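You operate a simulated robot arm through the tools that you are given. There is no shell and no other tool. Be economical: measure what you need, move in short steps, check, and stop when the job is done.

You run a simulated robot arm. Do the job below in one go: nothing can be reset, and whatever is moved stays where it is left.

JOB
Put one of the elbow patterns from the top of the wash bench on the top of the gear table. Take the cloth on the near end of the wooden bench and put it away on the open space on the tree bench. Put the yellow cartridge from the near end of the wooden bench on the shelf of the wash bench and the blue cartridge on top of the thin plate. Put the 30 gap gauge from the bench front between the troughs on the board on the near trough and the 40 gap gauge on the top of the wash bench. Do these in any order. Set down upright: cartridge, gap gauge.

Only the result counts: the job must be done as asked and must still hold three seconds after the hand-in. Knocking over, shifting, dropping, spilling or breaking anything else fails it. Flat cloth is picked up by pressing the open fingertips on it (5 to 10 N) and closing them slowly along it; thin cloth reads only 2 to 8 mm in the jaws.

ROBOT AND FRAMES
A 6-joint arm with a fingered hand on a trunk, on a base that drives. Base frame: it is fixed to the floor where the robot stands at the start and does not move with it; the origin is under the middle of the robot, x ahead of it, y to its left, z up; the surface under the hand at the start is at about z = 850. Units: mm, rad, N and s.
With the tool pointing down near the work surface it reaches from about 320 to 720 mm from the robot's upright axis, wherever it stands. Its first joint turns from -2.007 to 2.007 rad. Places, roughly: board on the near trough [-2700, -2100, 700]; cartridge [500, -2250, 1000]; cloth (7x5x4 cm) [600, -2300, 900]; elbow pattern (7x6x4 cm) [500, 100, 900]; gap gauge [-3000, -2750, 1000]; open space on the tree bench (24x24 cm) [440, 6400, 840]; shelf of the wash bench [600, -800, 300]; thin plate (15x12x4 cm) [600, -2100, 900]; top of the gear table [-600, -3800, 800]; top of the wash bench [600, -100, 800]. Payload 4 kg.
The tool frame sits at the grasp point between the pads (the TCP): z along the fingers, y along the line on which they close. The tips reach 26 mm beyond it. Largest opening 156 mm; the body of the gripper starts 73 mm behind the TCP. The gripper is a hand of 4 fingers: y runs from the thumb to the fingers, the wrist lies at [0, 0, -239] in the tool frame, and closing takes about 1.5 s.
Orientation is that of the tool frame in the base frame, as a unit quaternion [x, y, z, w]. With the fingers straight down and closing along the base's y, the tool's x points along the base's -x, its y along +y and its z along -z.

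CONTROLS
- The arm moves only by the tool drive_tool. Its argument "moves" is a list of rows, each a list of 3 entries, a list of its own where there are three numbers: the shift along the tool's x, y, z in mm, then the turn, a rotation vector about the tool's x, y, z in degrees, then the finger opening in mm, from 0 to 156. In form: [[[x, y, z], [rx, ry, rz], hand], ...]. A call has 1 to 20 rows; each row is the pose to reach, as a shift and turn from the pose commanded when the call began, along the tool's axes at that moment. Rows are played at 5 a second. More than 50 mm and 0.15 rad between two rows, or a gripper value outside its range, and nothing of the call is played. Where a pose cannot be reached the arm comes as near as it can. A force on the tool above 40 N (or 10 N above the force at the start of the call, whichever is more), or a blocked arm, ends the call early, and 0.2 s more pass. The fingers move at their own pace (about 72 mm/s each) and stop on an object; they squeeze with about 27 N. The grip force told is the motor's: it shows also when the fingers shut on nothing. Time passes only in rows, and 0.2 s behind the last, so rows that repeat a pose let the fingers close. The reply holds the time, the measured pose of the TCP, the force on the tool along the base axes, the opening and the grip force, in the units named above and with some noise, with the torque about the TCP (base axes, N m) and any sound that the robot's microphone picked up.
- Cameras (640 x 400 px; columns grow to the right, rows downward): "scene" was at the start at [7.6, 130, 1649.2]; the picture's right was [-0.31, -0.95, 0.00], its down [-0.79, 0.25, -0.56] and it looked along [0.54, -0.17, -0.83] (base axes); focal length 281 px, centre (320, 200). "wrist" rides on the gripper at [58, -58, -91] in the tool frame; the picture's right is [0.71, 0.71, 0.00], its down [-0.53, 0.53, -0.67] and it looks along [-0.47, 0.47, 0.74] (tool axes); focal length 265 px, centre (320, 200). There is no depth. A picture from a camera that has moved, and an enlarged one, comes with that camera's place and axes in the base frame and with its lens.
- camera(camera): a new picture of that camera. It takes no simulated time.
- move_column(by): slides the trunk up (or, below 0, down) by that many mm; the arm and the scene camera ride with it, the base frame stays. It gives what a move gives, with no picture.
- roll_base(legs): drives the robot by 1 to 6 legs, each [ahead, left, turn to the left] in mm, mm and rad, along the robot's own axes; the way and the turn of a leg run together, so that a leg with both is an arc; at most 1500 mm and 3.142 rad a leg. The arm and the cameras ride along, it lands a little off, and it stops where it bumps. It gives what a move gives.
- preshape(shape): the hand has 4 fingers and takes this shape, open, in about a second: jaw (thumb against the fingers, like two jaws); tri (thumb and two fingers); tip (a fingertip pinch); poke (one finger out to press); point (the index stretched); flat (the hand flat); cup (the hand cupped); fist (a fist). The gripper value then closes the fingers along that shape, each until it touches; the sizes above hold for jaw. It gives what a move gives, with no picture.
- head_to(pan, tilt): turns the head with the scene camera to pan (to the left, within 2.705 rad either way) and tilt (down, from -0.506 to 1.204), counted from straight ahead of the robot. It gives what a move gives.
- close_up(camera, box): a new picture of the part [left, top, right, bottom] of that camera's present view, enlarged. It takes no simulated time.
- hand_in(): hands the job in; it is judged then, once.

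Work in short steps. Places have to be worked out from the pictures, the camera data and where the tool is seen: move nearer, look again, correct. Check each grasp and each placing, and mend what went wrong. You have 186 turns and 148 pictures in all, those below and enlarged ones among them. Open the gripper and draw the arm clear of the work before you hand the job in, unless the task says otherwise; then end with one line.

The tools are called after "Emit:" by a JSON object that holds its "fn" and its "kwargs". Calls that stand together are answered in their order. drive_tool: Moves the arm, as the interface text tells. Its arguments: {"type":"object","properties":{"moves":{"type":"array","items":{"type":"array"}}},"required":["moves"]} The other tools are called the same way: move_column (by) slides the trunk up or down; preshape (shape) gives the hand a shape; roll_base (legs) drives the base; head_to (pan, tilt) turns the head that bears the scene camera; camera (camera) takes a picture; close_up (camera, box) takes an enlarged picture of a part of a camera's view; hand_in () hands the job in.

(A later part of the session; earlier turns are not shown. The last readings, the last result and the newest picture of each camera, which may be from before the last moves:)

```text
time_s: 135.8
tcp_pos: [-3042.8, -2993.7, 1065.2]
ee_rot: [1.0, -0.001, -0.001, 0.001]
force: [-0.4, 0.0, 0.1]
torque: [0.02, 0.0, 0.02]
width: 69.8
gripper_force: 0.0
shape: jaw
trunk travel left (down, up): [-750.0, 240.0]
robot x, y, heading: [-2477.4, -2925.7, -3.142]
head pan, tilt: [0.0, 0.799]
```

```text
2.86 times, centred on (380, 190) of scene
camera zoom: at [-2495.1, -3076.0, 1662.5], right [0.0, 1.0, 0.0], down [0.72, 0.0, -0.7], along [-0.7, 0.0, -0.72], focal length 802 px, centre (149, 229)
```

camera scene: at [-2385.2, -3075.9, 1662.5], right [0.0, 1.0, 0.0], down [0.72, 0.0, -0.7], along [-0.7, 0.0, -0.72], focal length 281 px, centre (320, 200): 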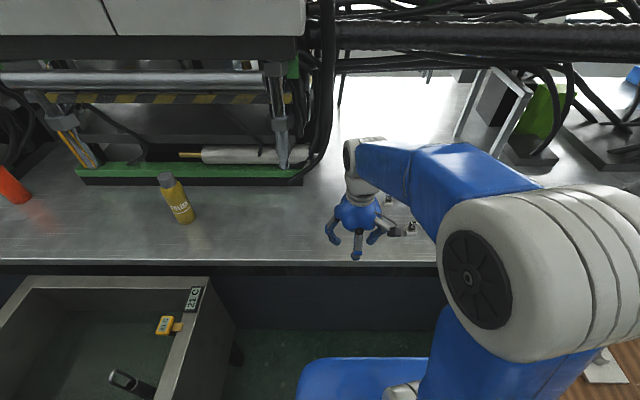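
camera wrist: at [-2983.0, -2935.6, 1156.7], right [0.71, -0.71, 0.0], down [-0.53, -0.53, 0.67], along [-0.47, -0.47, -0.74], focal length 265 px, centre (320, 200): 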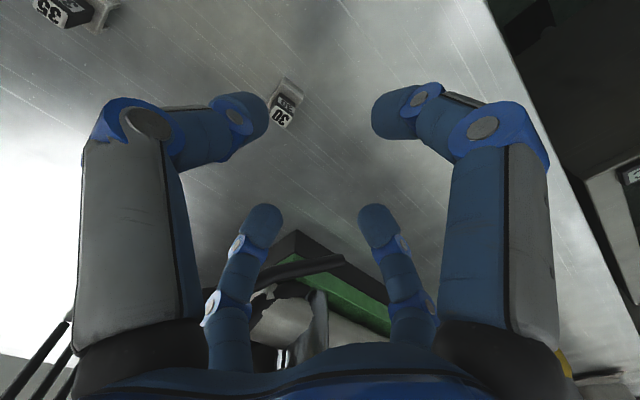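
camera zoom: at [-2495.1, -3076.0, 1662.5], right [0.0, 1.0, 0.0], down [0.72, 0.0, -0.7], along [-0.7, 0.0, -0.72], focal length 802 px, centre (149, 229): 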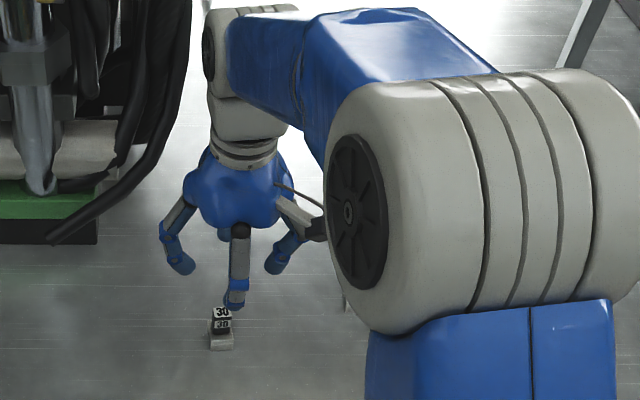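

Both views agree the 30 gauge is at (-3083,-2987). I'll centre over it and go down to z≈965 for a check.

Emit:
{"fn": "drive_tool", "kwargs": {"moves": [[[-20, -4, 10], [0, 0, 0], 80], [[-40, -6.5, 30], [0, 0, 0], 80], [[-40, -6.5, 65], [0, 0, 0], 80], [[-40, -6.5, 98], [0, 0, 0], 80], [[-40, -6.5, 98], [0, 0, 0], 80]]}}

Emit:
{"fn": "camera", "kwargs": {"camera": "wrist"}}

Emit:
{"fn": "close_up", "kwargs": {"camera": "scene", "box": [300, 180, 400, 250]}}

```text
time_s: 137.0
tcp_pos: [-3083.4, -2988.4, 966.6]
ee_rot: [1.0, -0.001, -0.001, -0.001]
force: [0.0, 1.3, 0.3]
torque: [0.0, 0.01, -0.01]
width: 79.6
gripper_force: 0.1
shape: jaw
trunk travel left (down, up): [-750.0, 240.0]
robot x, y, heading: [-2478.1, -2926.5, -3.14]
head pan, tilt: [0.0, 0.799]
```

```text
110 pictures are left
camera wrist: at [-3024.5, -2929.8, 1058.9], right [0.71, -0.71, 0.0], down [-0.53, -0.53, 0.67], along [-0.47, -0.47, -0.74], focal length 265 px, centre (320, 200)
```

wrist: 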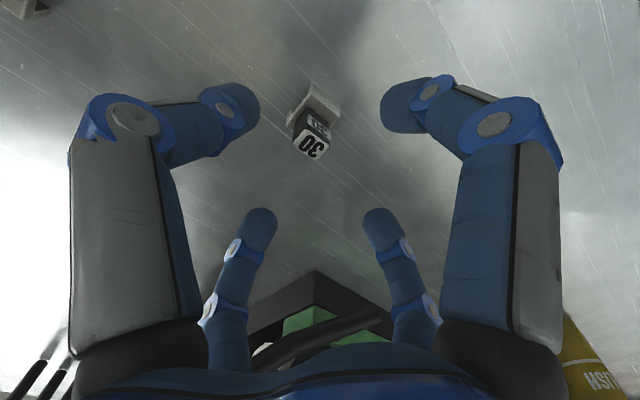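

```text
5.71 times, centred on (350, 215) of scene
camera zoom: at [-2496.2, -3075.7, 1662.5], right [0.0, 1.0, 0.0], down [0.72, 0.0, -0.7], along [-0.7, 0.0, -0.72], focal length 1604 px, centre (149, 114)
```

zoom: 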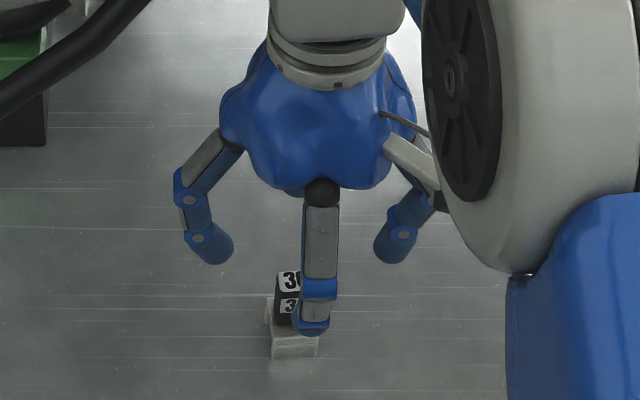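

Centred within a few mm. The handle spans roughly z 870–903, so I'm descending to TCP z≈900 with the tips just above the foot block.

Emit:
{"fn": "drive_tool", "kwargs": {"moves": [[[0, -1.5, 20], [0, 0, 0], 80], [[0, -1.5, 40], [0, 0, 0], 80], [[0, -1.5, 57], [0, 0, 0], 80], [[0, -1.5, 66], [0, 0, 0], 80], [[0, -1.5, 66], [0, 0, 0], 80]]}}

Emit:
{"fn": "camera", "kwargs": {"camera": "wrist"}}

Emit:
{"fn": "close_up", "kwargs": {"camera": "scene", "box": [300, 180, 400, 250]}}

```text
time_s: 138.2
tcp_pos: [-3082.6, -2986.7, 899.8]
ee_rot: [1.0, -0.002, 0.0, 0.0]
force: [-0.2, 0.7, 0.2]
torque: [0.02, 0.04, 0.0]
width: 79.7
gripper_force: 0.0
shape: jaw
trunk travel left (down, up): [-750.0, 240.0]
robot x, y, heading: [-2476.7, -2923.0, -3.144]
head pan, tilt: [0.0, 0.799]
```

```text
108 pictures are left
camera wrist: at [-3024.7, -2928.1, 991.6], right [0.71, -0.71, 0.0], down [-0.53, -0.53, 0.67], along [-0.47, -0.47, -0.74], focal length 265 px, centre (320, 200)
```

wrist: 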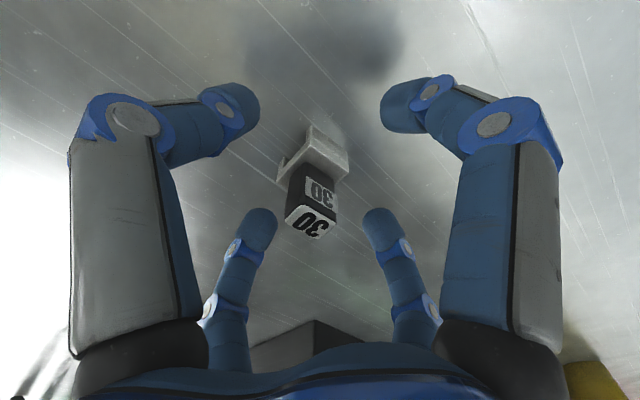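

```text
5.71 times, centred on (350, 215) of scene
camera zoom: at [-2498.0, -3075.7, 1662.4], right [0.0, 1.0, 0.0], down [0.72, 0.0, -0.7], along [-0.7, 0.0, -0.72], focal length 1604 px, centre (149, 114)
```

zoom: 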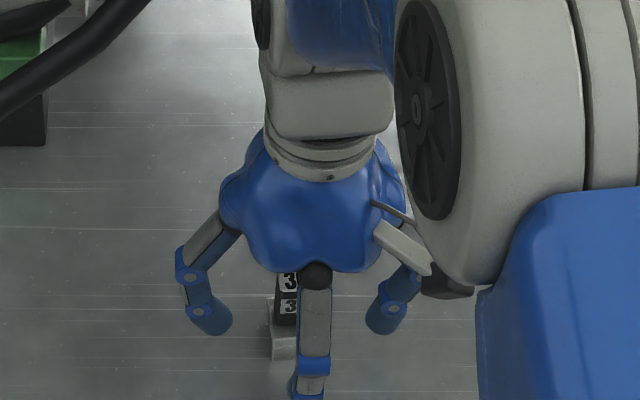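

The handle is centred on the TCP, so I'm closing.

Emit:
{"fn": "drive_tool", "kwargs": {"moves": [[[0, 0, 0], [0, 0, 0], 65], [[0, 0, 0], [0, 0, 0], 50], [[0, 0, 0], [0, 0, 0], 38], [[0, 0, 0], [0, 0, 0], 26], [[0, 0, 0], [0, 0, 0], 14], [[0, 0, 0], [0, 0, 0], 5], [[0, 0, 0], [0, 0, 0], 5], [[0, 0, 0], [0, 0, 0], 5]]}}

Emit:
{"fn": "camera", "kwargs": {"camera": "wrist"}}

```text
time_s: 140.0
tcp_pos: [-3082.5, -2986.3, 899.3]
ee_rot: [1.0, 0.0, 0.0, 0.0]
force: [-0.7, -0.1, 0.3]
torque: [-0.02, 0.01, 0.03]
width: 13.1
gripper_force: 26.9
shape: jaw
trunk travel left (down, up): [-750.0, 240.0]
robot x, y, heading: [-2471.3, -2926.6, -3.141]
head pan, tilt: [0.0, 0.799]
```

```text
106 pictures are left
camera wrist: at [-3024.5, -2928.1, 991.6], right [0.71, -0.71, 0.0], down [-0.53, -0.53, 0.67], along [-0.47, -0.47, -0.74], focal length 265 px, centre (320, 200)
```

wrist: 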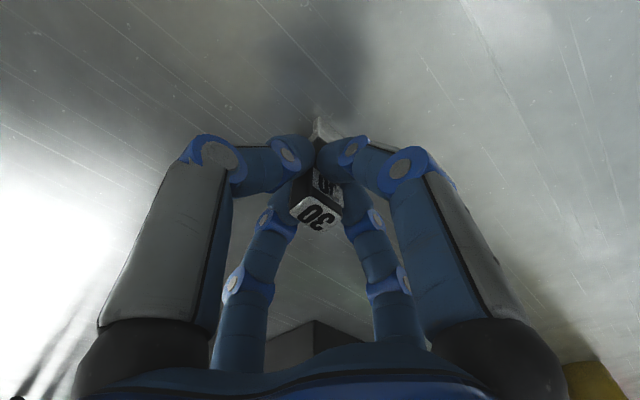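

Held at 13 mm with full force. I'll lift straight up and look at the board on the near trough, to the right.

Emit:
{"fn": "drive_tool", "kwargs": {"moves": [[[0, 0, -15], [0, 0, 0], 5], [[0, 0, -30], [0, 0, 0], 5], [[0, 0, -75], [0, 0, 0], 5], [[0, 0, -120], [0, 0, 0], 5], [[0, 0, -165], [0, 0, 0], 5], [[0, 0, -210], [0, 0, 0], 5], [[45, 0, -215], [0, 0, 0], 5], [[90, 0, -215], [0, 0, 0], 5], [[135, 0, -215], [0, 0, 0], 5], [[180, 0, -215], [0, 0, 0], 5]]}}

Emit:
{"fn": "camera", "kwargs": {"camera": "wrist"}}

Emit:
{"fn": "head_to", "kwargs": {"pan": -1.2, "tilt": 0.6}}

Emit:
{"fn": "camera", "kwargs": {"camera": "scene"}}

```text
time_s: 142.2
tcp_pos: [-2900.8, -2985.5, 1113.5]
ee_rot: [1.0, -0.001, -0.002, 0.0]
force: [1.0, 0.5, 0.3]
torque: [-0.01, 0.04, -0.01]
width: 13.1
gripper_force: 27.3
shape: jaw
trunk travel left (down, up): [-750.0, 240.0]
robot x, y, heading: [-2476.9, -2926.7, -3.144]
head pan, tilt: [0.0, 0.799]
```

```text
105 pictures are left
camera wrist: at [-2841.4, -2927.1, 1206.5], right [0.71, -0.71, 0.0], down [-0.53, -0.53, 0.67], along [-0.47, -0.47, -0.74], focal length 265 px, centre (320, 200)
```

wrist: 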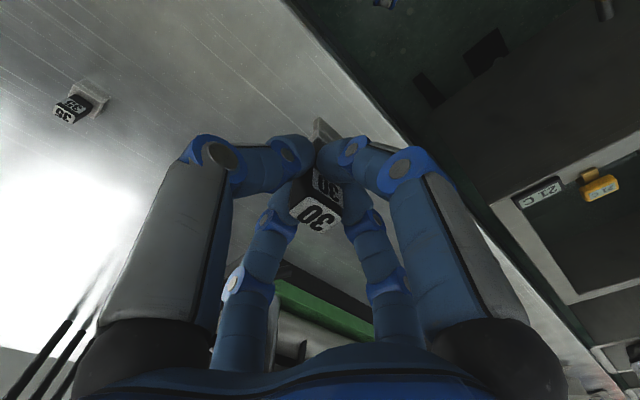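

```text
time_s: 143.6
tcp_pos: [-2902.0, -2986.5, 1114.9]
ee_rot: [1.0, 0.0, -0.001, 0.0]
force: [-0.4, -0.7, -0.9]
torque: [0.0, 0.03, -0.05]
width: 13.4
gripper_force: 27.4
shape: jaw
trunk travel left (down, up): [-750.0, 240.0]
robot x, y, heading: [-2474.5, -2926.8, -3.145]
head pan, tilt: [-1.201, 0.6]
```

```text
104 pictures are left
camera scene: at [-2447.8, -2993.3, 1679.3], right [0.93, 0.36, 0.0], down [0.2, -0.53, -0.83], along [-0.3, 0.77, -0.56], focal length 281 px, centre (320, 200)
```

scene: 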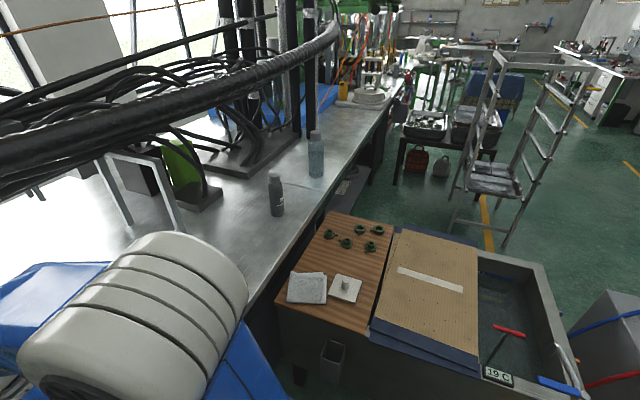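

The wooden board is at about (-2670,-2150), with green rings at the far end and a cloth and tile at the near end. I'll zoom in to find a free spot.

Emit:
{"fn": "close_up", "kwargs": {"camera": "scene", "box": [250, 200, 420, 340]}}

```text
2.86 times, centred on (335, 270) of scene
camera zoom: at [-2447.8, -2993.3, 1679.3], right [0.93, 0.36, 0.0], down [0.2, -0.53, -0.83], along [-0.3, 0.77, -0.56], focal length 802 px, centre (277, 0)
```

zoom: 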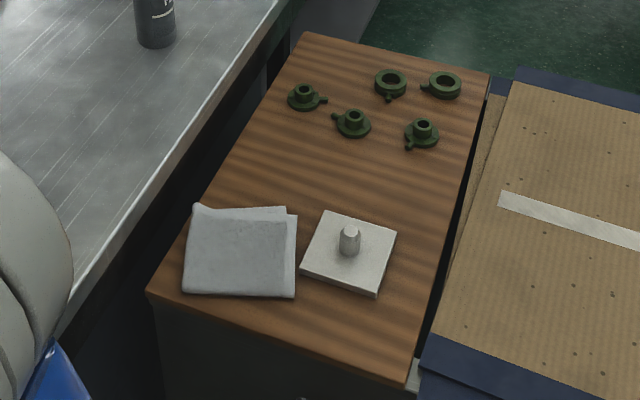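

The board surface is z≈750; the free spot is about (-2645,-2145). I'll back off a bit, turn to face +y, and move closer to the trough while checking clearances.

Emit:
{"fn": "roll_base", "kwargs": {"legs": [[-150, 0, 0], [0, 0, -1.571], [0, 150, 0]]}}

Emit:
{"fn": "head_to", "kwargs": {"pan": 0.3, "tilt": 0.95}}

Emit:
{"fn": "camera", "kwargs": {"camera": "scene"}}

```text
time_s: 158.3
tcp_pos: [-2532.9, -2498.3, 1114.2]
ee_rot: [-0.704, 0.71, 0.001, -0.001]
force: [-0.1, 0.9, 0.7]
torque: [-0.03, -0.01, 0.0]
width: 13.4
gripper_force: 27.0
shape: jaw
trunk travel left (down, up): [-750.0, 240.0]
robot x, y, heading: [-2476.5, -2925.6, 1.56]
head pan, tilt: [-1.201, 0.6]
```

```text
time_s: 159.9
tcp_pos: [-2532.2, -2497.6, 1114.1]
ee_rot: [-0.704, 0.71, -0.001, 0.0]
force: [-1.3, 0.7, -0.4]
torque: [-0.02, -0.04, -0.02]
width: 13.3
gripper_force: 26.9
shape: jaw
trunk travel left (down, up): [-750.0, 240.0]
robot x, y, heading: [-2476.1, -2925.6, 1.567]
head pan, tilt: [0.3, 0.949]
```

```text
102 pictures are left
camera scene: at [-2653.1, -2913.0, 1650.9], right [0.96, 0.29, 0.0], down [0.23, -0.78, -0.58], along [-0.17, 0.56, -0.81], focal length 281 px, centre (320, 200)
```

scene: 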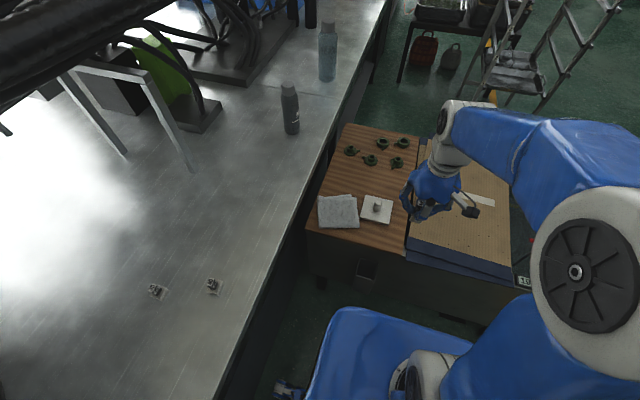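

The base front is about 115 mm from the trough side. There's something blue at the lower left, so I'll zoom in before strafing.

Emit:
{"fn": "close_up", "kwargs": {"camera": "scene", "box": [230, 280, 420, 400]}}

Emit:
{"fn": "close_up", "kwargs": {"camera": "scene", "box": [300, 110, 460, 260]}}

```text
3.33 times, centred on (325, 340) of scene
camera zoom: at [-2653.1, -2913.0, 1650.9], right [0.96, 0.29, 0.0], down [0.23, -0.78, -0.58], along [-0.17, 0.56, -0.81], focal length 936 px, centre (303, -267)
```

zoom: 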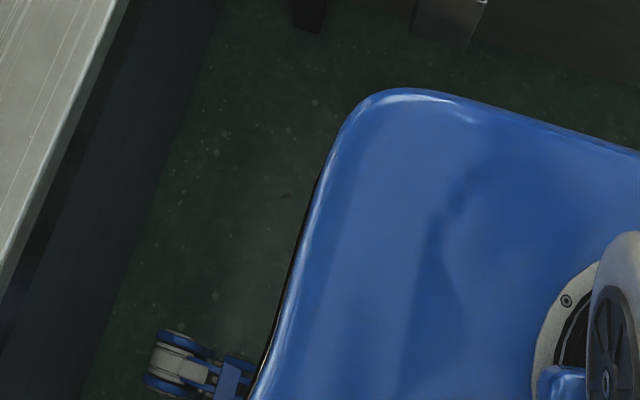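

```text
2.67 times, centred on (380, 185) of scene
camera zoom: at [-2653.1, -2913.0, 1650.9], right [0.96, 0.29, 0.0], down [0.23, -0.78, -0.58], along [-0.17, 0.56, -0.81], focal length 749 px, centre (160, 240)
```

zoom: 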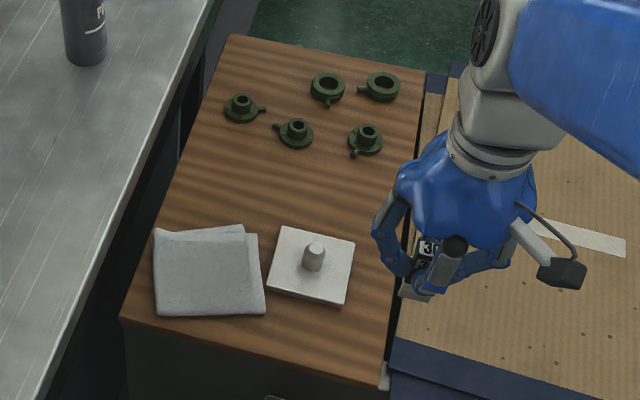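

That is the robot's own wheel, with 150 mm to the bench panel. I'll move left 80 and ahead 85 mm.

Emit:
{"fn": "roll_base", "kwargs": {"legs": [[0, 80, 0], [85, 0, 0]]}}

Emit:
{"fn": "drive_tool", "kwargs": {"moves": [[[-45, 0, 0], [0, 0, 0], 5], [[-90, 5, 0], [0, 0, 0], 5], [[-135, 10, 0], [0, 0, 0], 5], [[-180, 15, 0], [0, 0, 0], 5], [[-220, 20, 0], [0, 0, 0], 5], [[-220, 20, 0], [0, 0, 0], 5]]}}

Emit:
{"fn": "camera", "kwargs": {"camera": "scene"}}

Emit:
{"fn": "camera", "kwargs": {"camera": "wrist"}}

```text
time_s: 161.5
tcp_pos: [-2589.5, -2499.1, 1113.1]
ee_rot: [-0.703, 0.711, -0.002, 0.0]
force: [0.1, -0.3, -0.5]
torque: [0.01, 0.08, 0.01]
width: 13.0
gripper_force: 27.0
shape: jaw
trunk travel left (down, up): [-750.0, 240.0]
robot x, y, heading: [-2521.4, -2926.5, 1.572]
head pan, tilt: [0.3, 0.949]
stopped in leg 1: the robot was blocked; the commanded pose is now the measured one
```

```text
time_s: 162.9
tcp_pos: [-2607.2, -2279.6, 1113.3]
ee_rot: [-0.703, 0.711, -0.002, 0.0]
force: [-0.6, 0.0, 0.3]
torque: [0.02, -0.02, -0.03]
width: 13.0
gripper_force: 26.8
shape: jaw
trunk travel left (down, up): [-750.0, 240.0]
robot x, y, heading: [-2520.7, -2928.7, 1.566]
head pan, tilt: [0.3, 0.949]
```

```text
99 pictures are left
camera scene: at [-2694.2, -2916.2, 1650.9], right [0.96, 0.29, 0.0], down [0.24, -0.78, -0.58], along [-0.17, 0.56, -0.81], focal length 281 px, centre (320, 200)
```

scene: 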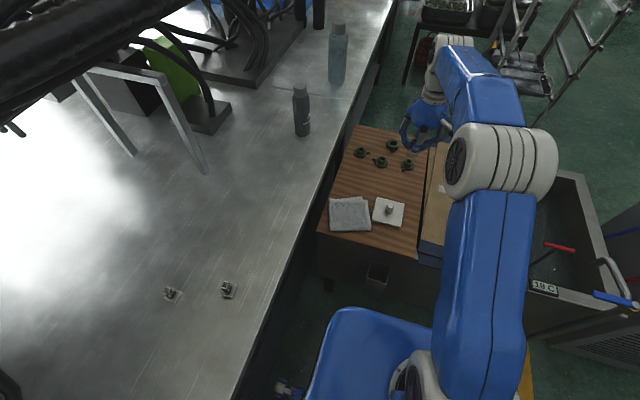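

```text
98 pictures are left
camera wrist: at [-2550.0, -2337.8, 1205.7], right [-0.71, -0.7, 0.0], down [-0.52, 0.53, 0.67], along [-0.47, 0.48, -0.75], focal length 265 px, centre (320, 200)
```

wrist: 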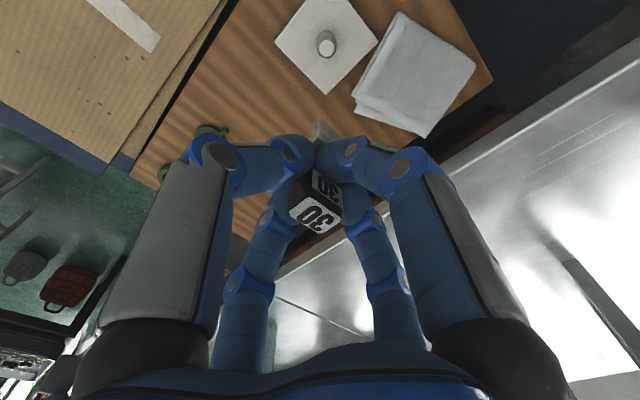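

The left wheel touched the bench panel, but nothing moved and the gauges are still standing. I'll ease right 15 mm, then go ahead 85.

Emit:
{"fn": "roll_base", "kwargs": {"legs": [[0, -15, 0], [85, 0, 0]]}}

Emit:
{"fn": "close_up", "kwargs": {"camera": "scene", "box": [280, 100, 520, 400]}}

```text
time_s: 165.1
tcp_pos: [-2591.1, -2194.1, 1112.6]
ee_rot: [-0.703, 0.711, 0.0, 0.0]
force: [-0.8, 0.3, -0.3]
torque: [0.0, 0.01, 0.04]
width: 13.1
gripper_force: 27.0
shape: jaw
trunk travel left (down, up): [-750.0, 240.0]
robot x, y, heading: [-2502.4, -2836.0, 1.565]
head pan, tilt: [0.3, 0.949]
```

```text
1.33 times, centred on (400, 250) of scene
camera zoom: at [-2678.9, -2827.2, 1650.9], right [0.96, 0.29, 0.0], down [0.24, -0.78, -0.58], along [-0.17, 0.56, -0.81], focal length 374 px, centre (213, 133)
```

zoom: 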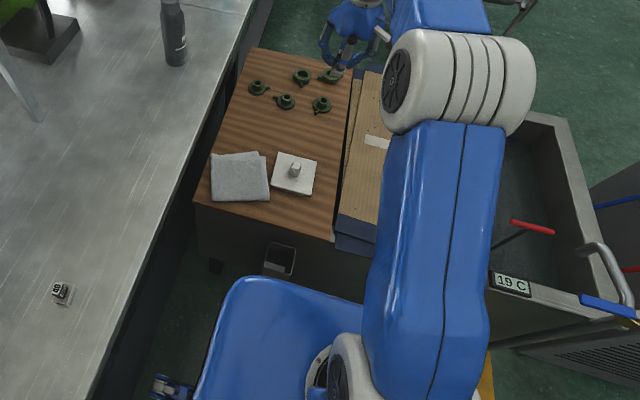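

I'll lower the trunk 100 mm, extend over (-2600,-2146), then look.

Emit:
{"fn": "move_column", "kwargs": {"by": -100}}

Emit:
{"fn": "drive_tool", "kwargs": {"moves": [[[-25, 5, 0], [0, 0, 0], 5], [[-48, 9, 0], [0, 0, 0], 5], [[-48, 9, 40], [0, 0, 0], 5], [[-48, 9, 80], [0, 0, 0], 5], [[-48, 9, 120], [0, 0, 0], 5], [[-48, 9, 160], [0, 0, 0], 5], [[-48, 9, 160], [0, 0, 0], 5]]}}

Emit:
{"fn": "camera", "kwargs": {"camera": "wrist"}}

Emit:
{"fn": "close_up", "kwargs": {"camera": "scene", "box": [300, 80, 480, 230]}}

```text
time_s: 166.4
tcp_pos: [-2592.8, -2194.8, 1011.8]
ee_rot: [-0.703, 0.711, -0.001, 0.0]
force: [-0.6, -0.5, -0.1]
torque: [-0.03, -0.02, 0.01]
width: 13.4
gripper_force: 26.9
shape: jaw
trunk travel left (down, up): [-650.0, 340.0]
robot x, y, heading: [-2503.9, -2835.1, 1.566]
head pan, tilt: [0.3, 0.949]
```

```text
time_s: 168.0
tcp_pos: [-2599.4, -2145.8, 852.3]
ee_rot: [-0.703, 0.711, -0.001, 0.001]
force: [0.3, 0.7, -0.6]
torque: [-0.01, 0.02, -0.01]
width: 13.1
gripper_force: 26.8
shape: jaw
trunk travel left (down, up): [-650.0, 340.0]
robot x, y, heading: [-2506.7, -2841.1, 1.566]
head pan, tilt: [0.3, 0.949]
```

```text
96 pictures are left
camera wrist: at [-2542.4, -2203.9, 945.4], right [-0.71, -0.7, 0.0], down [-0.52, 0.53, 0.67], along [-0.47, 0.48, -0.74], focal length 265 px, centre (320, 200)
```

wrist: 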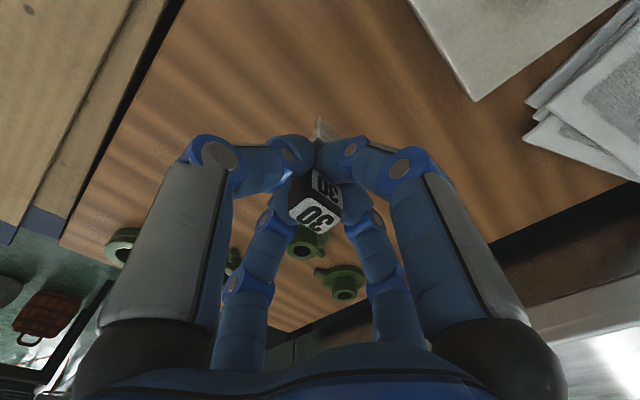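

```text
2.67 times, centred on (390, 155) of scene
camera zoom: at [-2678.7, -2827.9, 1550.9], right [0.96, 0.29, 0.0], down [0.24, -0.78, -0.58], along [-0.17, 0.56, -0.81], focal length 749 px, centre (133, 320)
```

zoom: 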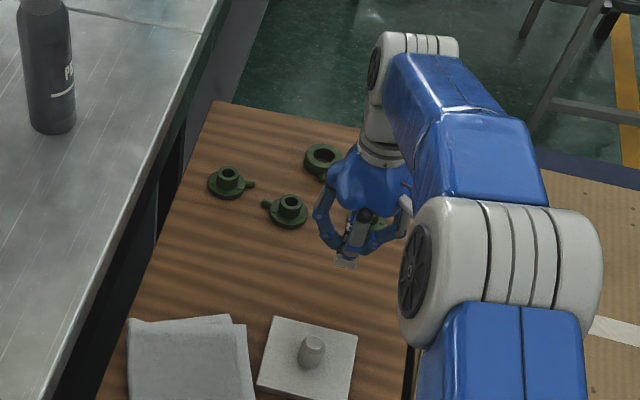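

Clear all round. I'll descend toward the expected contact near TCP 800.

Emit:
{"fn": "drive_tool", "kwargs": {"moves": [[[0, 0, 15], [0, 0, 0], 5], [[0, 0, 30], [0, 0, 0], 5], [[0, 0, 38], [0, 0, 0], 5], [[0, 0, 43], [0, 0, 0], 5], [[0, 0, 46], [0, 0, 0], 5], [[0, 0, 46], [0, 0, 0], 5]]}}

Emit:
{"fn": "camera", "kwargs": {"camera": "wrist"}}

Emit:
{"fn": "close_up", "kwargs": {"camera": "scene", "box": [350, 110, 450, 190]}}

```text
time_s: 169.4
tcp_pos: [-2599.5, -2146.4, 806.1]
ee_rot: [-0.704, 0.71, -0.001, 0.0]
force: [0.9, -0.1, -1.1]
torque: [0.03, -0.02, 0.0]
width: 12.7
gripper_force: 26.7
shape: jaw
trunk travel left (down, up): [-650.0, 340.0]
robot x, y, heading: [-2505.9, -2837.2, 1.57]
head pan, tilt: [0.3, 0.949]
```

```text
94 pictures are left
camera wrist: at [-2542.7, -2204.5, 898.9], right [-0.71, -0.7, 0.0], down [-0.52, 0.53, 0.67], along [-0.47, 0.48, -0.75], focal length 265 px, centre (320, 200)
```

wrist: 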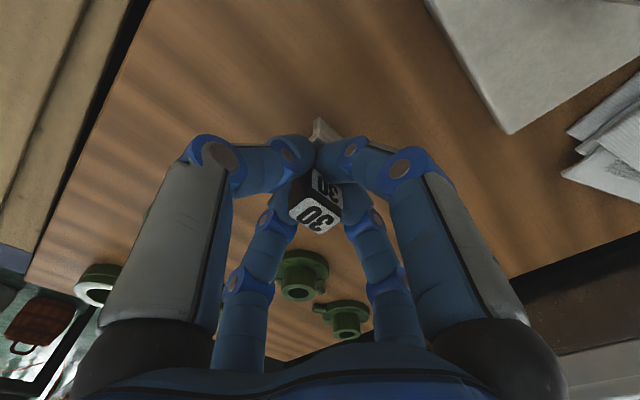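

```text
5.00 times, centred on (400, 150) of scene
camera zoom: at [-2678.8, -2826.5, 1550.9], right [0.96, 0.29, 0.0], down [0.24, -0.78, -0.58], along [-0.17, 0.56, -0.81], focal length 1404 px, centre (-80, 450)
```

zoom: 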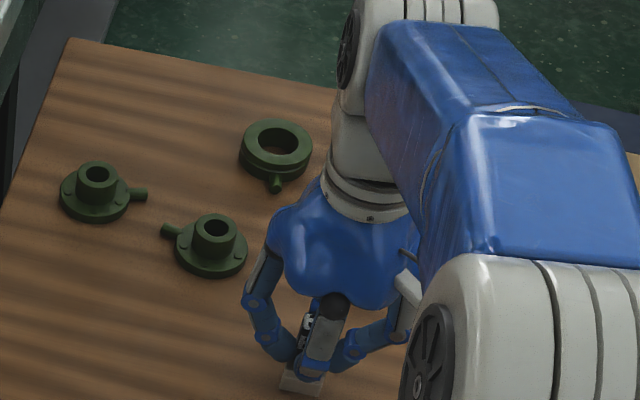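

No contact yet. I'll continue in 3 mm steps and let the force tell me.

Emit:
{"fn": "drive_tool", "kwargs": {"moves": [[[0, 0, 3], [0, 0, 0], 5], [[0, 0, 6], [0, 0, 0], 5], [[0, 0, 9], [0, 0, 0], 5], [[0, 0, 12], [0, 0, 0], 5], [[0, 0, 12], [0, 0, 0], 5]]}}

```text
time_s: 170.6
tcp_pos: [-2600.3, -2146.1, 796.1]
ee_rot: [-0.704, 0.71, 0.0, 0.001]
force: [0.7, -0.8, 8.8]
torque: [0.06, 0.06, -0.01]
width: 13.0
gripper_force: 27.4
shape: jaw
trunk travel left (down, up): [-650.0, 340.0]
robot x, y, heading: [-2506.3, -2835.9, 1.566]
head pan, tilt: [0.3, 0.949]
```

8.8 N of contact, so the gauge stands on the board. I'll release gently and rise.

Emit:
{"fn": "drive_tool", "kwargs": {"moves": [[[0, 0, -1.5], [0, 0, 0], 14], [[0, 0, -1.5], [0, 0, 0], 24], [[0, 0, -1.5], [0, 0, 0], 40], [[0, 0, -1.5], [0, 0, 0], 50], [[0, 0, -1.5], [0, 0, 0], 50], [[0, 0, -25], [0, 0, 0], 50], [[0, 0, -60], [0, 0, 0], 50], [[0, 0, -100], [0, 0, 0], 50], [[0, 0, -145], [0, 0, 0], 50], [[0, 0, -190], [0, 0, 0], 50]]}}

Emit:
{"fn": "camera", "kwargs": {"camera": "wrist"}}

Emit:
{"fn": "close_up", "kwargs": {"camera": "scene", "box": [300, 80, 480, 230]}}

```text
time_s: 172.8
tcp_pos: [-2600.4, -2147.1, 986.1]
ee_rot: [-0.703, 0.711, -0.002, 0.0]
force: [0.1, -1.1, -0.3]
torque: [-0.01, 0.02, -0.06]
width: 49.8
gripper_force: 0.0
shape: jaw
trunk travel left (down, up): [-650.0, 340.0]
robot x, y, heading: [-2506.1, -2838.9, 1.57]
head pan, tilt: [0.3, 0.949]
```

```text
92 pictures are left
camera wrist: at [-2542.9, -2205.7, 1076.8], right [-0.71, -0.7, 0.0], down [-0.52, 0.53, 0.67], along [-0.47, 0.48, -0.75], focal length 265 px, centre (320, 200)
```

wrist: 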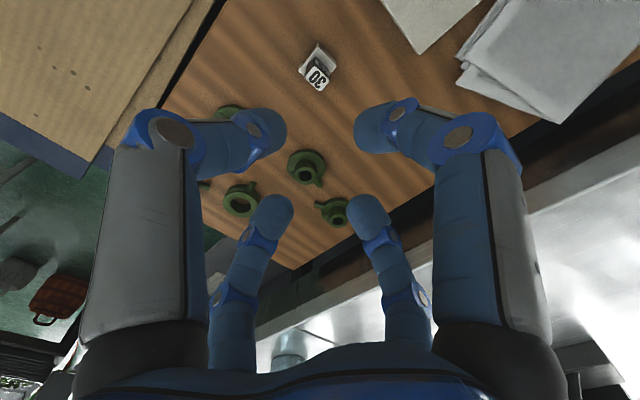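

```text
2.67 times, centred on (390, 155) of scene
camera zoom: at [-2678.7, -2827.5, 1550.9], right [0.96, 0.29, 0.0], down [0.24, -0.78, -0.58], along [-0.17, 0.56, -0.81], focal length 749 px, centre (133, 320)
```

zoom: 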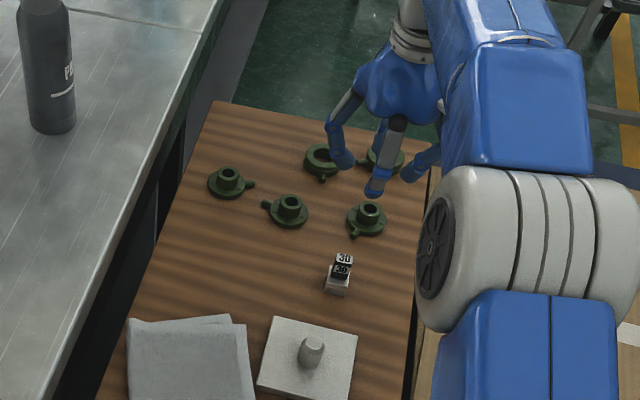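

The 30 gauge is standing upright on the board. The 40 gauge is within reach to the left of where I stand, so I'll raise the trunk and swing the arm around.

Emit:
{"fn": "move_column", "kwargs": {"by": 100}}

Emit:
{"fn": "drive_tool", "kwargs": {"moves": [[[42, -3, 0], [0, 0, 0], 70], [[84, -7, 0], [0, 0, 0], 70], [[127, -10, 0], [0, 0, 0], 70], [[169, -13, 0], [0, 0, 0], 70], [[211, -17, 0], [0, 0, 0], 70], [[253, -20, 0], [0, 0, 0], 70], [[265, 22, 0], [0, 0, 0], 70], [[278, 65, 0], [0, 0, 0], 70], [[290, 107, 0], [0, 0, 0], 70], [[303, 150, 0], [0, 0, 0], 70], [[336, 183, 0], [0, 0, 0], 70], [[370, 217, 0], [0, 0, 0], 70], [[403, 250, 0], [0, 0, 0], 70], [[436, 267, 0], [0, 0, 0], 70], [[470, 283, 0], [0, 0, 0], 70], [[503, 300, 0], [0, 0, 0], 70], [[533, 320, 0], [0, 0, 0], 70], [[563, 340, 0], [0, 0, 0], 70], [[593, 360, 0], [0, 0, 0], 70], [[593, 360, 0], [0, 0, 0], 70]]}}

Emit:
{"fn": "camera", "kwargs": {"camera": "wrist"}}

Emit:
{"fn": "camera", "kwargs": {"camera": "scene"}}

```text
time_s: 174.2
tcp_pos: [-2600.5, -2146.7, 1085.1]
ee_rot: [-0.703, 0.711, -0.001, 0.001]
force: [-1.1, 0.5, 1.7]
torque: [0.06, 0.03, 0.0]
width: 49.8
gripper_force: 0.0
shape: jaw
trunk travel left (down, up): [-750.0, 240.0]
robot x, y, heading: [-2505.6, -2837.9, 1.567]
head pan, tilt: [0.3, 0.949]
```

```text
time_s: 178.4
tcp_pos: [-2966.6, -2735.7, 1083.8]
ee_rot: [-0.703, 0.711, -0.002, 0.0]
force: [-0.1, 1.1, -0.3]
torque: [-0.05, -0.01, -0.01]
width: 69.7
gripper_force: 0.0
shape: jaw
trunk travel left (down, up): [-750.0, 240.0]
robot x, y, heading: [-2504.4, -2835.8, 1.564]
head pan, tilt: [0.3, 0.949]
```

```text
90 pictures are left
camera wrist: at [-2907.7, -2794.4, 1176.1], right [-0.71, -0.7, 0.0], down [-0.52, 0.53, 0.67], along [-0.47, 0.48, -0.75], focal length 265 px, centre (320, 200)
```

wrist: 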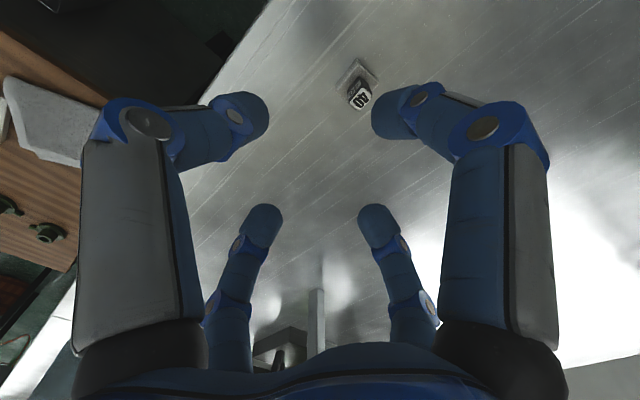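

```text
89 pictures are left
camera scene: at [-2677.6, -2826.0, 1651.0], right [0.96, 0.29, 0.0], down [0.24, -0.78, -0.58], along [-0.17, 0.56, -0.81], focal length 281 px, centre (320, 200)
```

scene: 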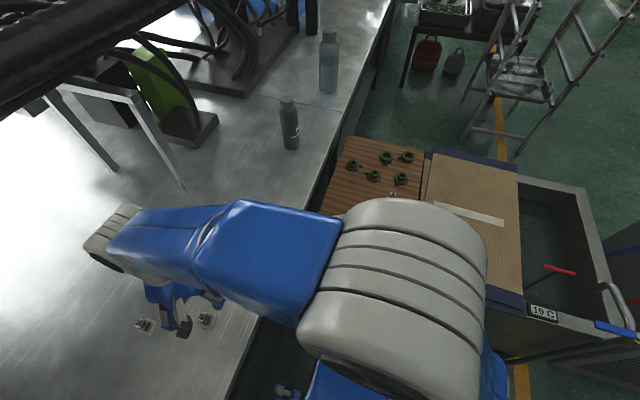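

The 40 gauge is at (-3009,-2751). I'll centre over it and descend to 965.

Emit:
{"fn": "drive_tool", "kwargs": {"moves": [[[8, 22, 20], [0, 0, 0], 80], [[15, 42, 40], [0, 0, 0], 80], [[15, 42, 80], [0, 0, 0], 80], [[15, 42, 118], [0, 0, 0], 80], [[15, 42, 118], [0, 0, 0], 80]]}}

Emit:
{"fn": "camera", "kwargs": {"camera": "wrist"}}

```text
time_s: 179.6
tcp_pos: [-3007.9, -2751.1, 966.2]
ee_rot: [-0.703, 0.711, -0.002, 0.0]
force: [0.1, -0.6, -0.5]
torque: [-0.01, 0.03, 0.04]
width: 79.4
gripper_force: 0.0
shape: jaw
trunk travel left (down, up): [-750.0, 240.0]
robot x, y, heading: [-2502.3, -2838.6, 1.571]
head pan, tilt: [0.3, 0.949]
```

```text
88 pictures are left
camera wrist: at [-2950.5, -2809.2, 1057.2], right [-0.71, -0.7, 0.0], down [-0.52, 0.53, 0.67], along [-0.47, 0.48, -0.74], focal length 265 px, centre (320, 200)
```

wrist: 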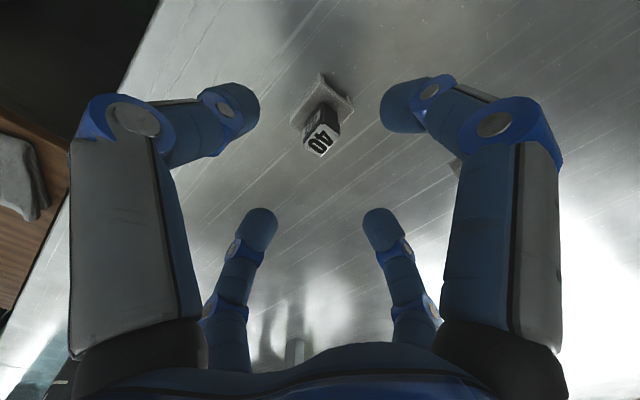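

The gauge appears turned about 8° counter-clockwise. I'll match it with a -8° tool turn, descend to 900 and check.

Emit:
{"fn": "drive_tool", "kwargs": {"moves": [[[0, 0, 10], [0, 0, -8], 80], [[0, 0, 30], [0, 0, -8], 80], [[0, 0, 50], [0, 0, -8], 80], [[0, 0, 66], [0, 0, -8], 80], [[0, 0, 66], [0, 0, -8], 80]]}}

Emit:
{"fn": "camera", "kwargs": {"camera": "wrist"}}

```text
time_s: 180.8
tcp_pos: [-3007.0, -2750.9, 901.2]
ee_rot: [0.751, -0.66, 0.001, 0.0]
force: [-0.9, 0.4, 0.4]
torque: [-0.01, -0.01, 0.02]
width: 79.7
gripper_force: 0.2
shape: jaw
trunk travel left (down, up): [-750.0, 240.0]
robot x, y, heading: [-2504.0, -2839.2, 1.566]
head pan, tilt: [0.3, 0.949]
```

```text
87 pictures are left
camera wrist: at [-2942.1, -2800.5, 992.7], right [-0.61, -0.79, 0.0], down [-0.59, 0.45, 0.67], along [-0.53, 0.41, -0.75], focal length 265 px, centre (320, 200)
```

wrist: 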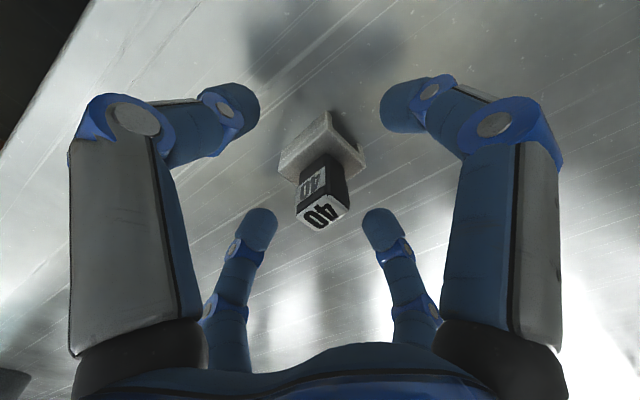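

It's slightly over-turned now, so I'll turn back 3° and close.

Emit:
{"fn": "drive_tool", "kwargs": {"moves": [[[0, 0, 0], [0, 0, 3], 65], [[0, 0, 0], [0, 0, 3], 50], [[0, 0, 0], [0, 0, 3], 38], [[0, 0, 0], [0, 0, 3], 26], [[0, 0, 0], [0, 0, 3], 14], [[0, 0, 0], [0, 0, 3], 5], [[0, 0, 0], [0, 0, 3], 5], [[0, 0, 0], [0, 0, 3], 5]]}}

Emit:
{"fn": "drive_tool", "kwargs": {"moves": [[[0, 0, -15], [0, 0, 0], 5], [[0, 0, -40], [0, 0, 0], 5], [[0, 0, -85], [0, 0, 0], 5], [[0, 0, -130], [0, 0, 0], 5], [[0, 0, -175], [0, 0, 0], 5], [[0, 0, -215], [0, 0, 0], 5]]}}

Emit:
{"fn": "camera", "kwargs": {"camera": "wrist"}}

```text
time_s: 182.6
tcp_pos: [-3007.7, -2751.1, 899.8]
ee_rot: [0.733, -0.68, 0.002, 0.0]
force: [0.4, 0.3, -0.5]
torque: [-0.02, -0.04, -0.01]
width: 9.5
gripper_force: 26.8
shape: jaw
trunk travel left (down, up): [-750.0, 240.0]
robot x, y, heading: [-2506.1, -2838.5, 1.561]
head pan, tilt: [0.3, 0.949]
```

```text
time_s: 184.0
tcp_pos: [-3007.6, -2749.6, 1115.2]
ee_rot: [0.734, -0.679, 0.002, 0.0]
force: [-1.0, -0.8, -1.0]
torque: [0.01, -0.02, 0.0]
width: 10.2
gripper_force: 26.6
shape: jaw
trunk travel left (down, up): [-750.0, 240.0]
robot x, y, heading: [-2510.0, -2837.3, 1.57]
head pan, tilt: [0.3, 0.949]
```

```text
86 pictures are left
camera wrist: at [-2945.6, -2802.9, 1207.5], right [-0.65, -0.76, 0.0], down [-0.57, 0.48, 0.67], along [-0.51, 0.43, -0.75], focal length 265 px, centre (320, 200)
```

wrist: 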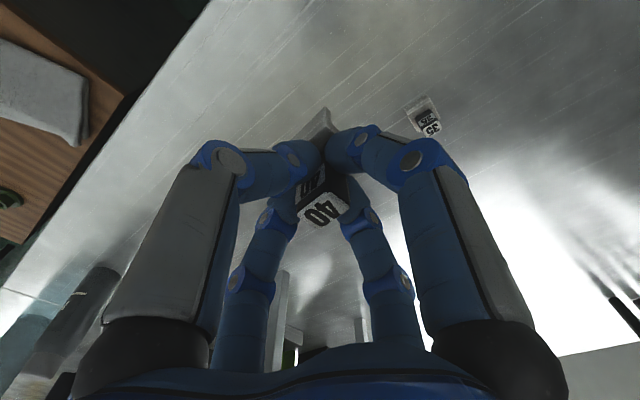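

The 40 is held. I'll swing the arm back to the front, then pull out of the gap.

Emit:
{"fn": "drive_tool", "kwargs": {"moves": [[[-28, -31, 0], [0, 0, 0], 4], [[-55, -63, 0], [0, 0, 0], 4], [[-83, -94, 0], [0, 0, 0], 4], [[-121, -120, 0], [0, 0, 0], 4], [[-159, -147, 0], [0, 0, 0], 4], [[-197, -173, 0], [0, 0, 0], 4], [[-224, -209, 0], [0, 0, 0], 4], [[-252, -244, 0], [0, 0, 0], 4], [[-279, -280, 0], [0, 0, 0], 4], [[-286, -323, 0], [0, 0, 0], 4], [[-293, -366, 0], [0, 0, 0], 4], [[-300, -409, 0], [0, 0, 0], 4], [[-306, -452, 0], [0, 0, 0], 4], [[-306, -452, -20], [0, 0, 0], 4]]}}

Emit:
{"fn": "roll_base", "kwargs": {"legs": [[-90, -200, 0], [0, 0, -1.571], [1000, 0, 0]]}}

Emit:
{"fn": "head_to", "kwargs": {"pan": 0.3, "tilt": 0.5}}

Emit:
{"fn": "camera", "kwargs": {"camera": "scene"}}

```text
time_s: 187.0
tcp_pos: [-2582.1, -2411.2, 1135.1]
ee_rot: [0.733, -0.68, 0.002, -0.002]
force: [-0.2, -1.0, 0.6]
torque: [0.02, -0.01, -0.01]
width: 9.8
gripper_force: 27.0
shape: jaw
trunk travel left (down, up): [-750.0, 240.0]
robot x, y, heading: [-2502.0, -2839.3, 1.573]
head pan, tilt: [0.3, 0.949]
```

```text
time_s: 212.7
tcp_pos: [-886.5, -2871.0, 1135.7]
ee_rot: [-0.033, 0.999, 0.0, 0.0]
force: [1.8, 0.0, -1.4]
torque: [-0.01, 0.01, 0.02]
width: 9.9
gripper_force: 26.8
shape: jaw
trunk travel left (down, up): [-750.0, 240.0]
robot x, y, heading: [-1314.5, -2944.0, -0.013]
head pan, tilt: [0.3, 0.949]
```

```text
time_s: 213.6
tcp_pos: [-886.1, -2870.7, 1135.7]
ee_rot: [-0.033, 0.999, -0.001, 0.001]
force: [-0.5, -0.3, -0.1]
torque: [0.0, 0.0, -0.04]
width: 9.6
gripper_force: 26.7
shape: jaw
trunk travel left (down, up): [-750.0, 240.0]
robot x, y, heading: [-1311.6, -2941.0, -0.013]
head pan, tilt: [0.3, 0.499]
```

```text
85 pictures are left
camera scene: at [-1285.4, -2763.7, 1688.3], right [0.28, -0.96, 0.0], down [-0.46, -0.13, -0.88], along [0.84, 0.25, -0.48], focal length 281 px, centre (320, 200)
```

scene: 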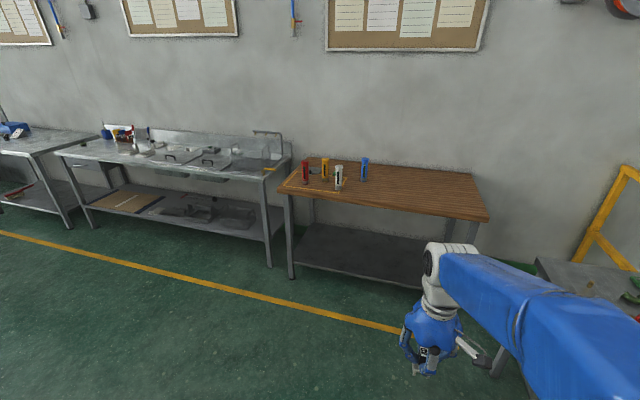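

The way is clear. I'll drive to the wash bench via the aisle.

Emit:
{"fn": "roll_base", "kwargs": {"legs": [[880, 0, 0.013], [0, 1500, 0], [0, 1430, 0], [400, 0, 0]]}}

Emit:
{"fn": "head_to", "kwargs": {"pan": 0.0, "tilt": 0.85}}

Emit:
{"fn": "camera", "kwargs": {"camera": "scene"}}

Emit:
{"fn": "camera", "kwargs": {"camera": "wrist"}}

```text
time_s: 267.0
tcp_pos: [388.1, 56.0, 1136.0]
ee_rot: [-0.037, 0.999, -0.001, -0.001]
force: [0.2, -0.4, 0.0]
torque: [0.03, -0.03, 0.01]
width: 9.8
gripper_force: 27.3
shape: jaw
trunk travel left (down, up): [-750.0, 240.0]
robot x, y, heading: [-36.4, -15.9, -0.009]
head pan, tilt: [0.3, 0.499]
```

```text
time_s: 267.9
tcp_pos: [387.9, 56.8, 1134.5]
ee_rot: [-0.037, 0.999, -0.001, -0.001]
force: [-0.5, 0.1, -1.0]
torque: [0.02, 0.01, -0.01]
width: 9.7
gripper_force: 27.0
shape: jaw
trunk travel left (down, up): [-750.0, 240.0]
robot x, y, heading: [-36.7, -17.5, -0.011]
head pan, tilt: [0.0, 0.85]
```

```text
84 pictures are left
camera scene: at [-18.9, 133.4, 1658.5], right [-0.01, -1.0, 0.0], down [-0.75, 0.0, -0.66], along [0.66, 0.0, -0.75], focal length 281 px, centre (320, 200)
```

scene: 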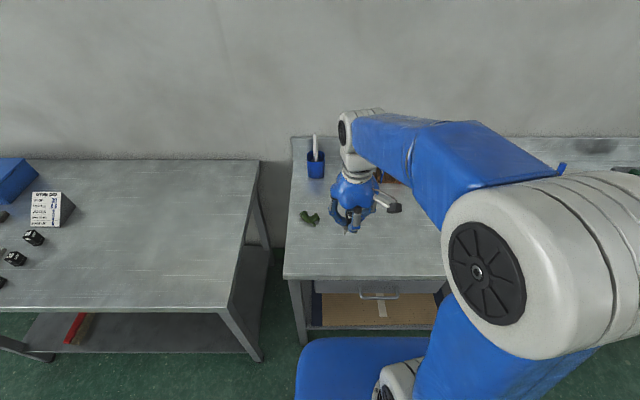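

```text
83 pictures are left
camera wrist: at [335.5, -5.3, 1227.4], right [-0.76, 0.65, 0.0], down [0.49, 0.56, 0.67], along [0.44, 0.5, -0.75], focal length 265 px, centre (320, 200)
```

wrist: 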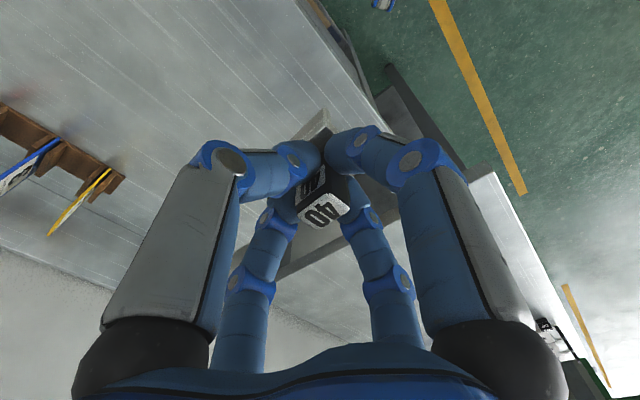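

The area around (490,20) is free. I'll move over it and lower to TCP 912.

Emit:
{"fn": "drive_tool", "kwargs": {"moves": [[[-33, -15, 0], [0, 0, 0], 4], [[-66, -30, 0], [0, 0, 0], 4], [[-99, -44, 0], [0, 0, 0], 4], [[-99, -44, 45], [0, 0, 0], 4], [[-99, -44, 90], [0, 0, 0], 4], [[-99, -44, 135], [0, 0, 0], 4], [[-99, -44, 180], [0, 0, 0], 4], [[-99, -44, 210], [0, 0, 0], 4], [[-99, -44, 223], [0, 0, 0], 4], [[-99, -44, 223], [0, 0, 0], 4]]}}

Emit:
{"fn": "drive_tool", "kwargs": {"moves": [[[0, 0, 3], [0, 0, 0], 4], [[0, 0, 6], [0, 0, 0], 4], [[0, 0, 9], [0, 0, 0], 4], [[0, 0, 12], [0, 0, 0], 4], [[0, 0, 14], [0, 0, 0], 4], [[0, 0, 14], [0, 0, 0], 4]]}}

Emit:
{"fn": "close_up", "kwargs": {"camera": "scene", "box": [280, 150, 440, 280]}}

```text
time_s: 270.1
tcp_pos: [488.3, 20.1, 912.2]
ee_rot: [-0.037, 0.999, -0.001, 0.0]
force: [0.1, -0.7, -0.3]
torque: [-0.01, -0.01, 0.01]
width: 9.8
gripper_force: 27.4
shape: jaw
trunk travel left (down, up): [-750.0, 240.0]
robot x, y, heading: [-37.4, -18.2, -0.007]
head pan, tilt: [0.0, 0.85]
```

```text
time_s: 271.4
tcp_pos: [490.5, 19.8, 900.8]
ee_rot: [-0.038, 0.999, -0.001, 0.0]
force: [0.3, -1.4, 9.5]
torque: [0.02, -0.01, -0.05]
width: 10.0
gripper_force: 26.9
shape: jaw
trunk travel left (down, up): [-750.0, 240.0]
robot x, y, heading: [-34.8, -17.5, -0.009]
head pan, tilt: [0.0, 0.85]
```

```text
3.08 times, centred on (360, 215) of scene
camera zoom: at [-20.2, 133.0, 1658.6], right [-0.01, -1.0, 0.0], down [-0.75, 0.01, -0.66], along [0.66, 0.0, -0.75], focal length 864 px, centre (197, 154)
```

zoom: 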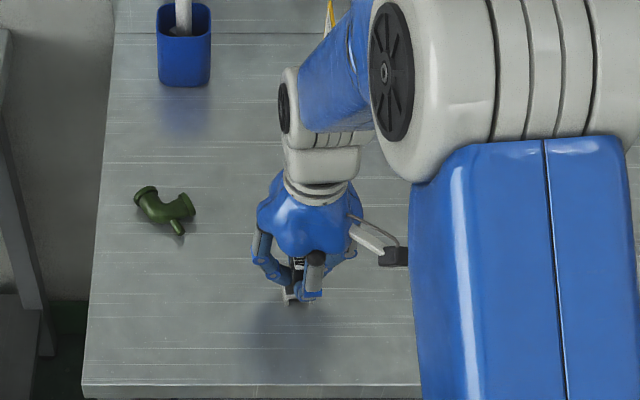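

9.5 N of contact, so it's resting on the bench. I'll release and rise.

Emit:
{"fn": "drive_tool", "kwargs": {"moves": [[[0, 0, -1.5], [0, 0, 0], 14], [[0, 0, -1.5], [0, 0, 0], 24], [[0, 0, -1.5], [0, 0, 0], 40], [[0, 0, -1.5], [0, 0, 0], 56], [[0, 0, -1.5], [0, 0, 0], 56], [[0, 0, -25], [0, 0, 0], 56], [[0, 0, -65], [0, 0, 0], 56], [[0, 0, -110], [0, 0, 0], 56], [[0, 0, -155], [0, 0, 0], 56], [[0, 0, -200], [0, 0, 0], 56], [[40, 0, -225], [0, 0, 0], 56], [[80, 0, -225], [0, 0, 0], 56]]}}

Emit:
{"fn": "close_up", "kwargs": {"camera": "scene", "box": [280, 150, 440, 280]}}

Emit:
{"fn": "camera", "kwargs": {"camera": "wrist"}}

```text
time_s: 274.1
tcp_pos: [409.4, 14.9, 1124.2]
ee_rot: [-0.037, 0.999, -0.001, 0.0]
force: [-0.3, -1.0, -0.7]
torque: [0.01, 0.05, 0.0]
width: 55.7
gripper_force: 0.0
shape: jaw
trunk travel left (down, up): [-750.0, 240.0]
robot x, y, heading: [-37.3, -16.1, -0.007]
head pan, tilt: [0.0, 0.85]
```

```text
3.08 times, centred on (360, 215) of scene
camera zoom: at [-18.8, 133.4, 1658.4], right [-0.01, -1.0, 0.0], down [-0.75, 0.01, -0.66], along [0.66, 0.0, -0.75], focal length 864 px, centre (197, 154)
```

zoom: 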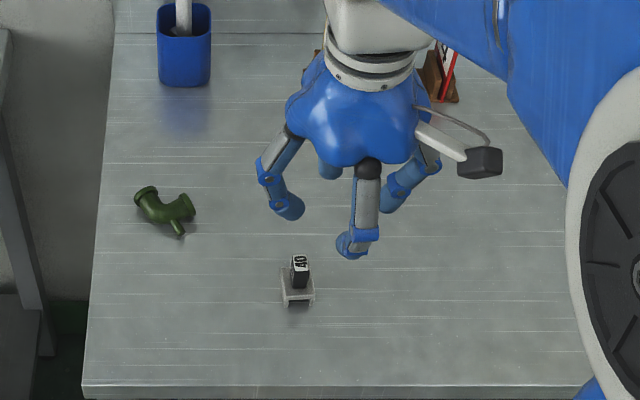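

```text
80 pictures are left
camera wrist: at [356.6, -47.0, 1217.4], right [-0.76, 0.65, 0.0], down [0.49, 0.56, 0.67], along [0.44, 0.5, -0.75], focal length 265 px, centre (320, 200)
```

wrist: 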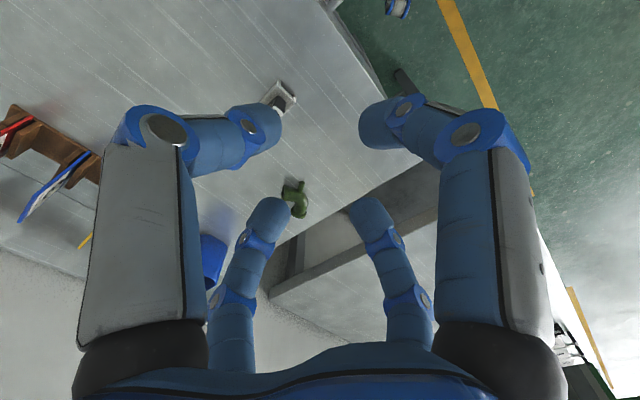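

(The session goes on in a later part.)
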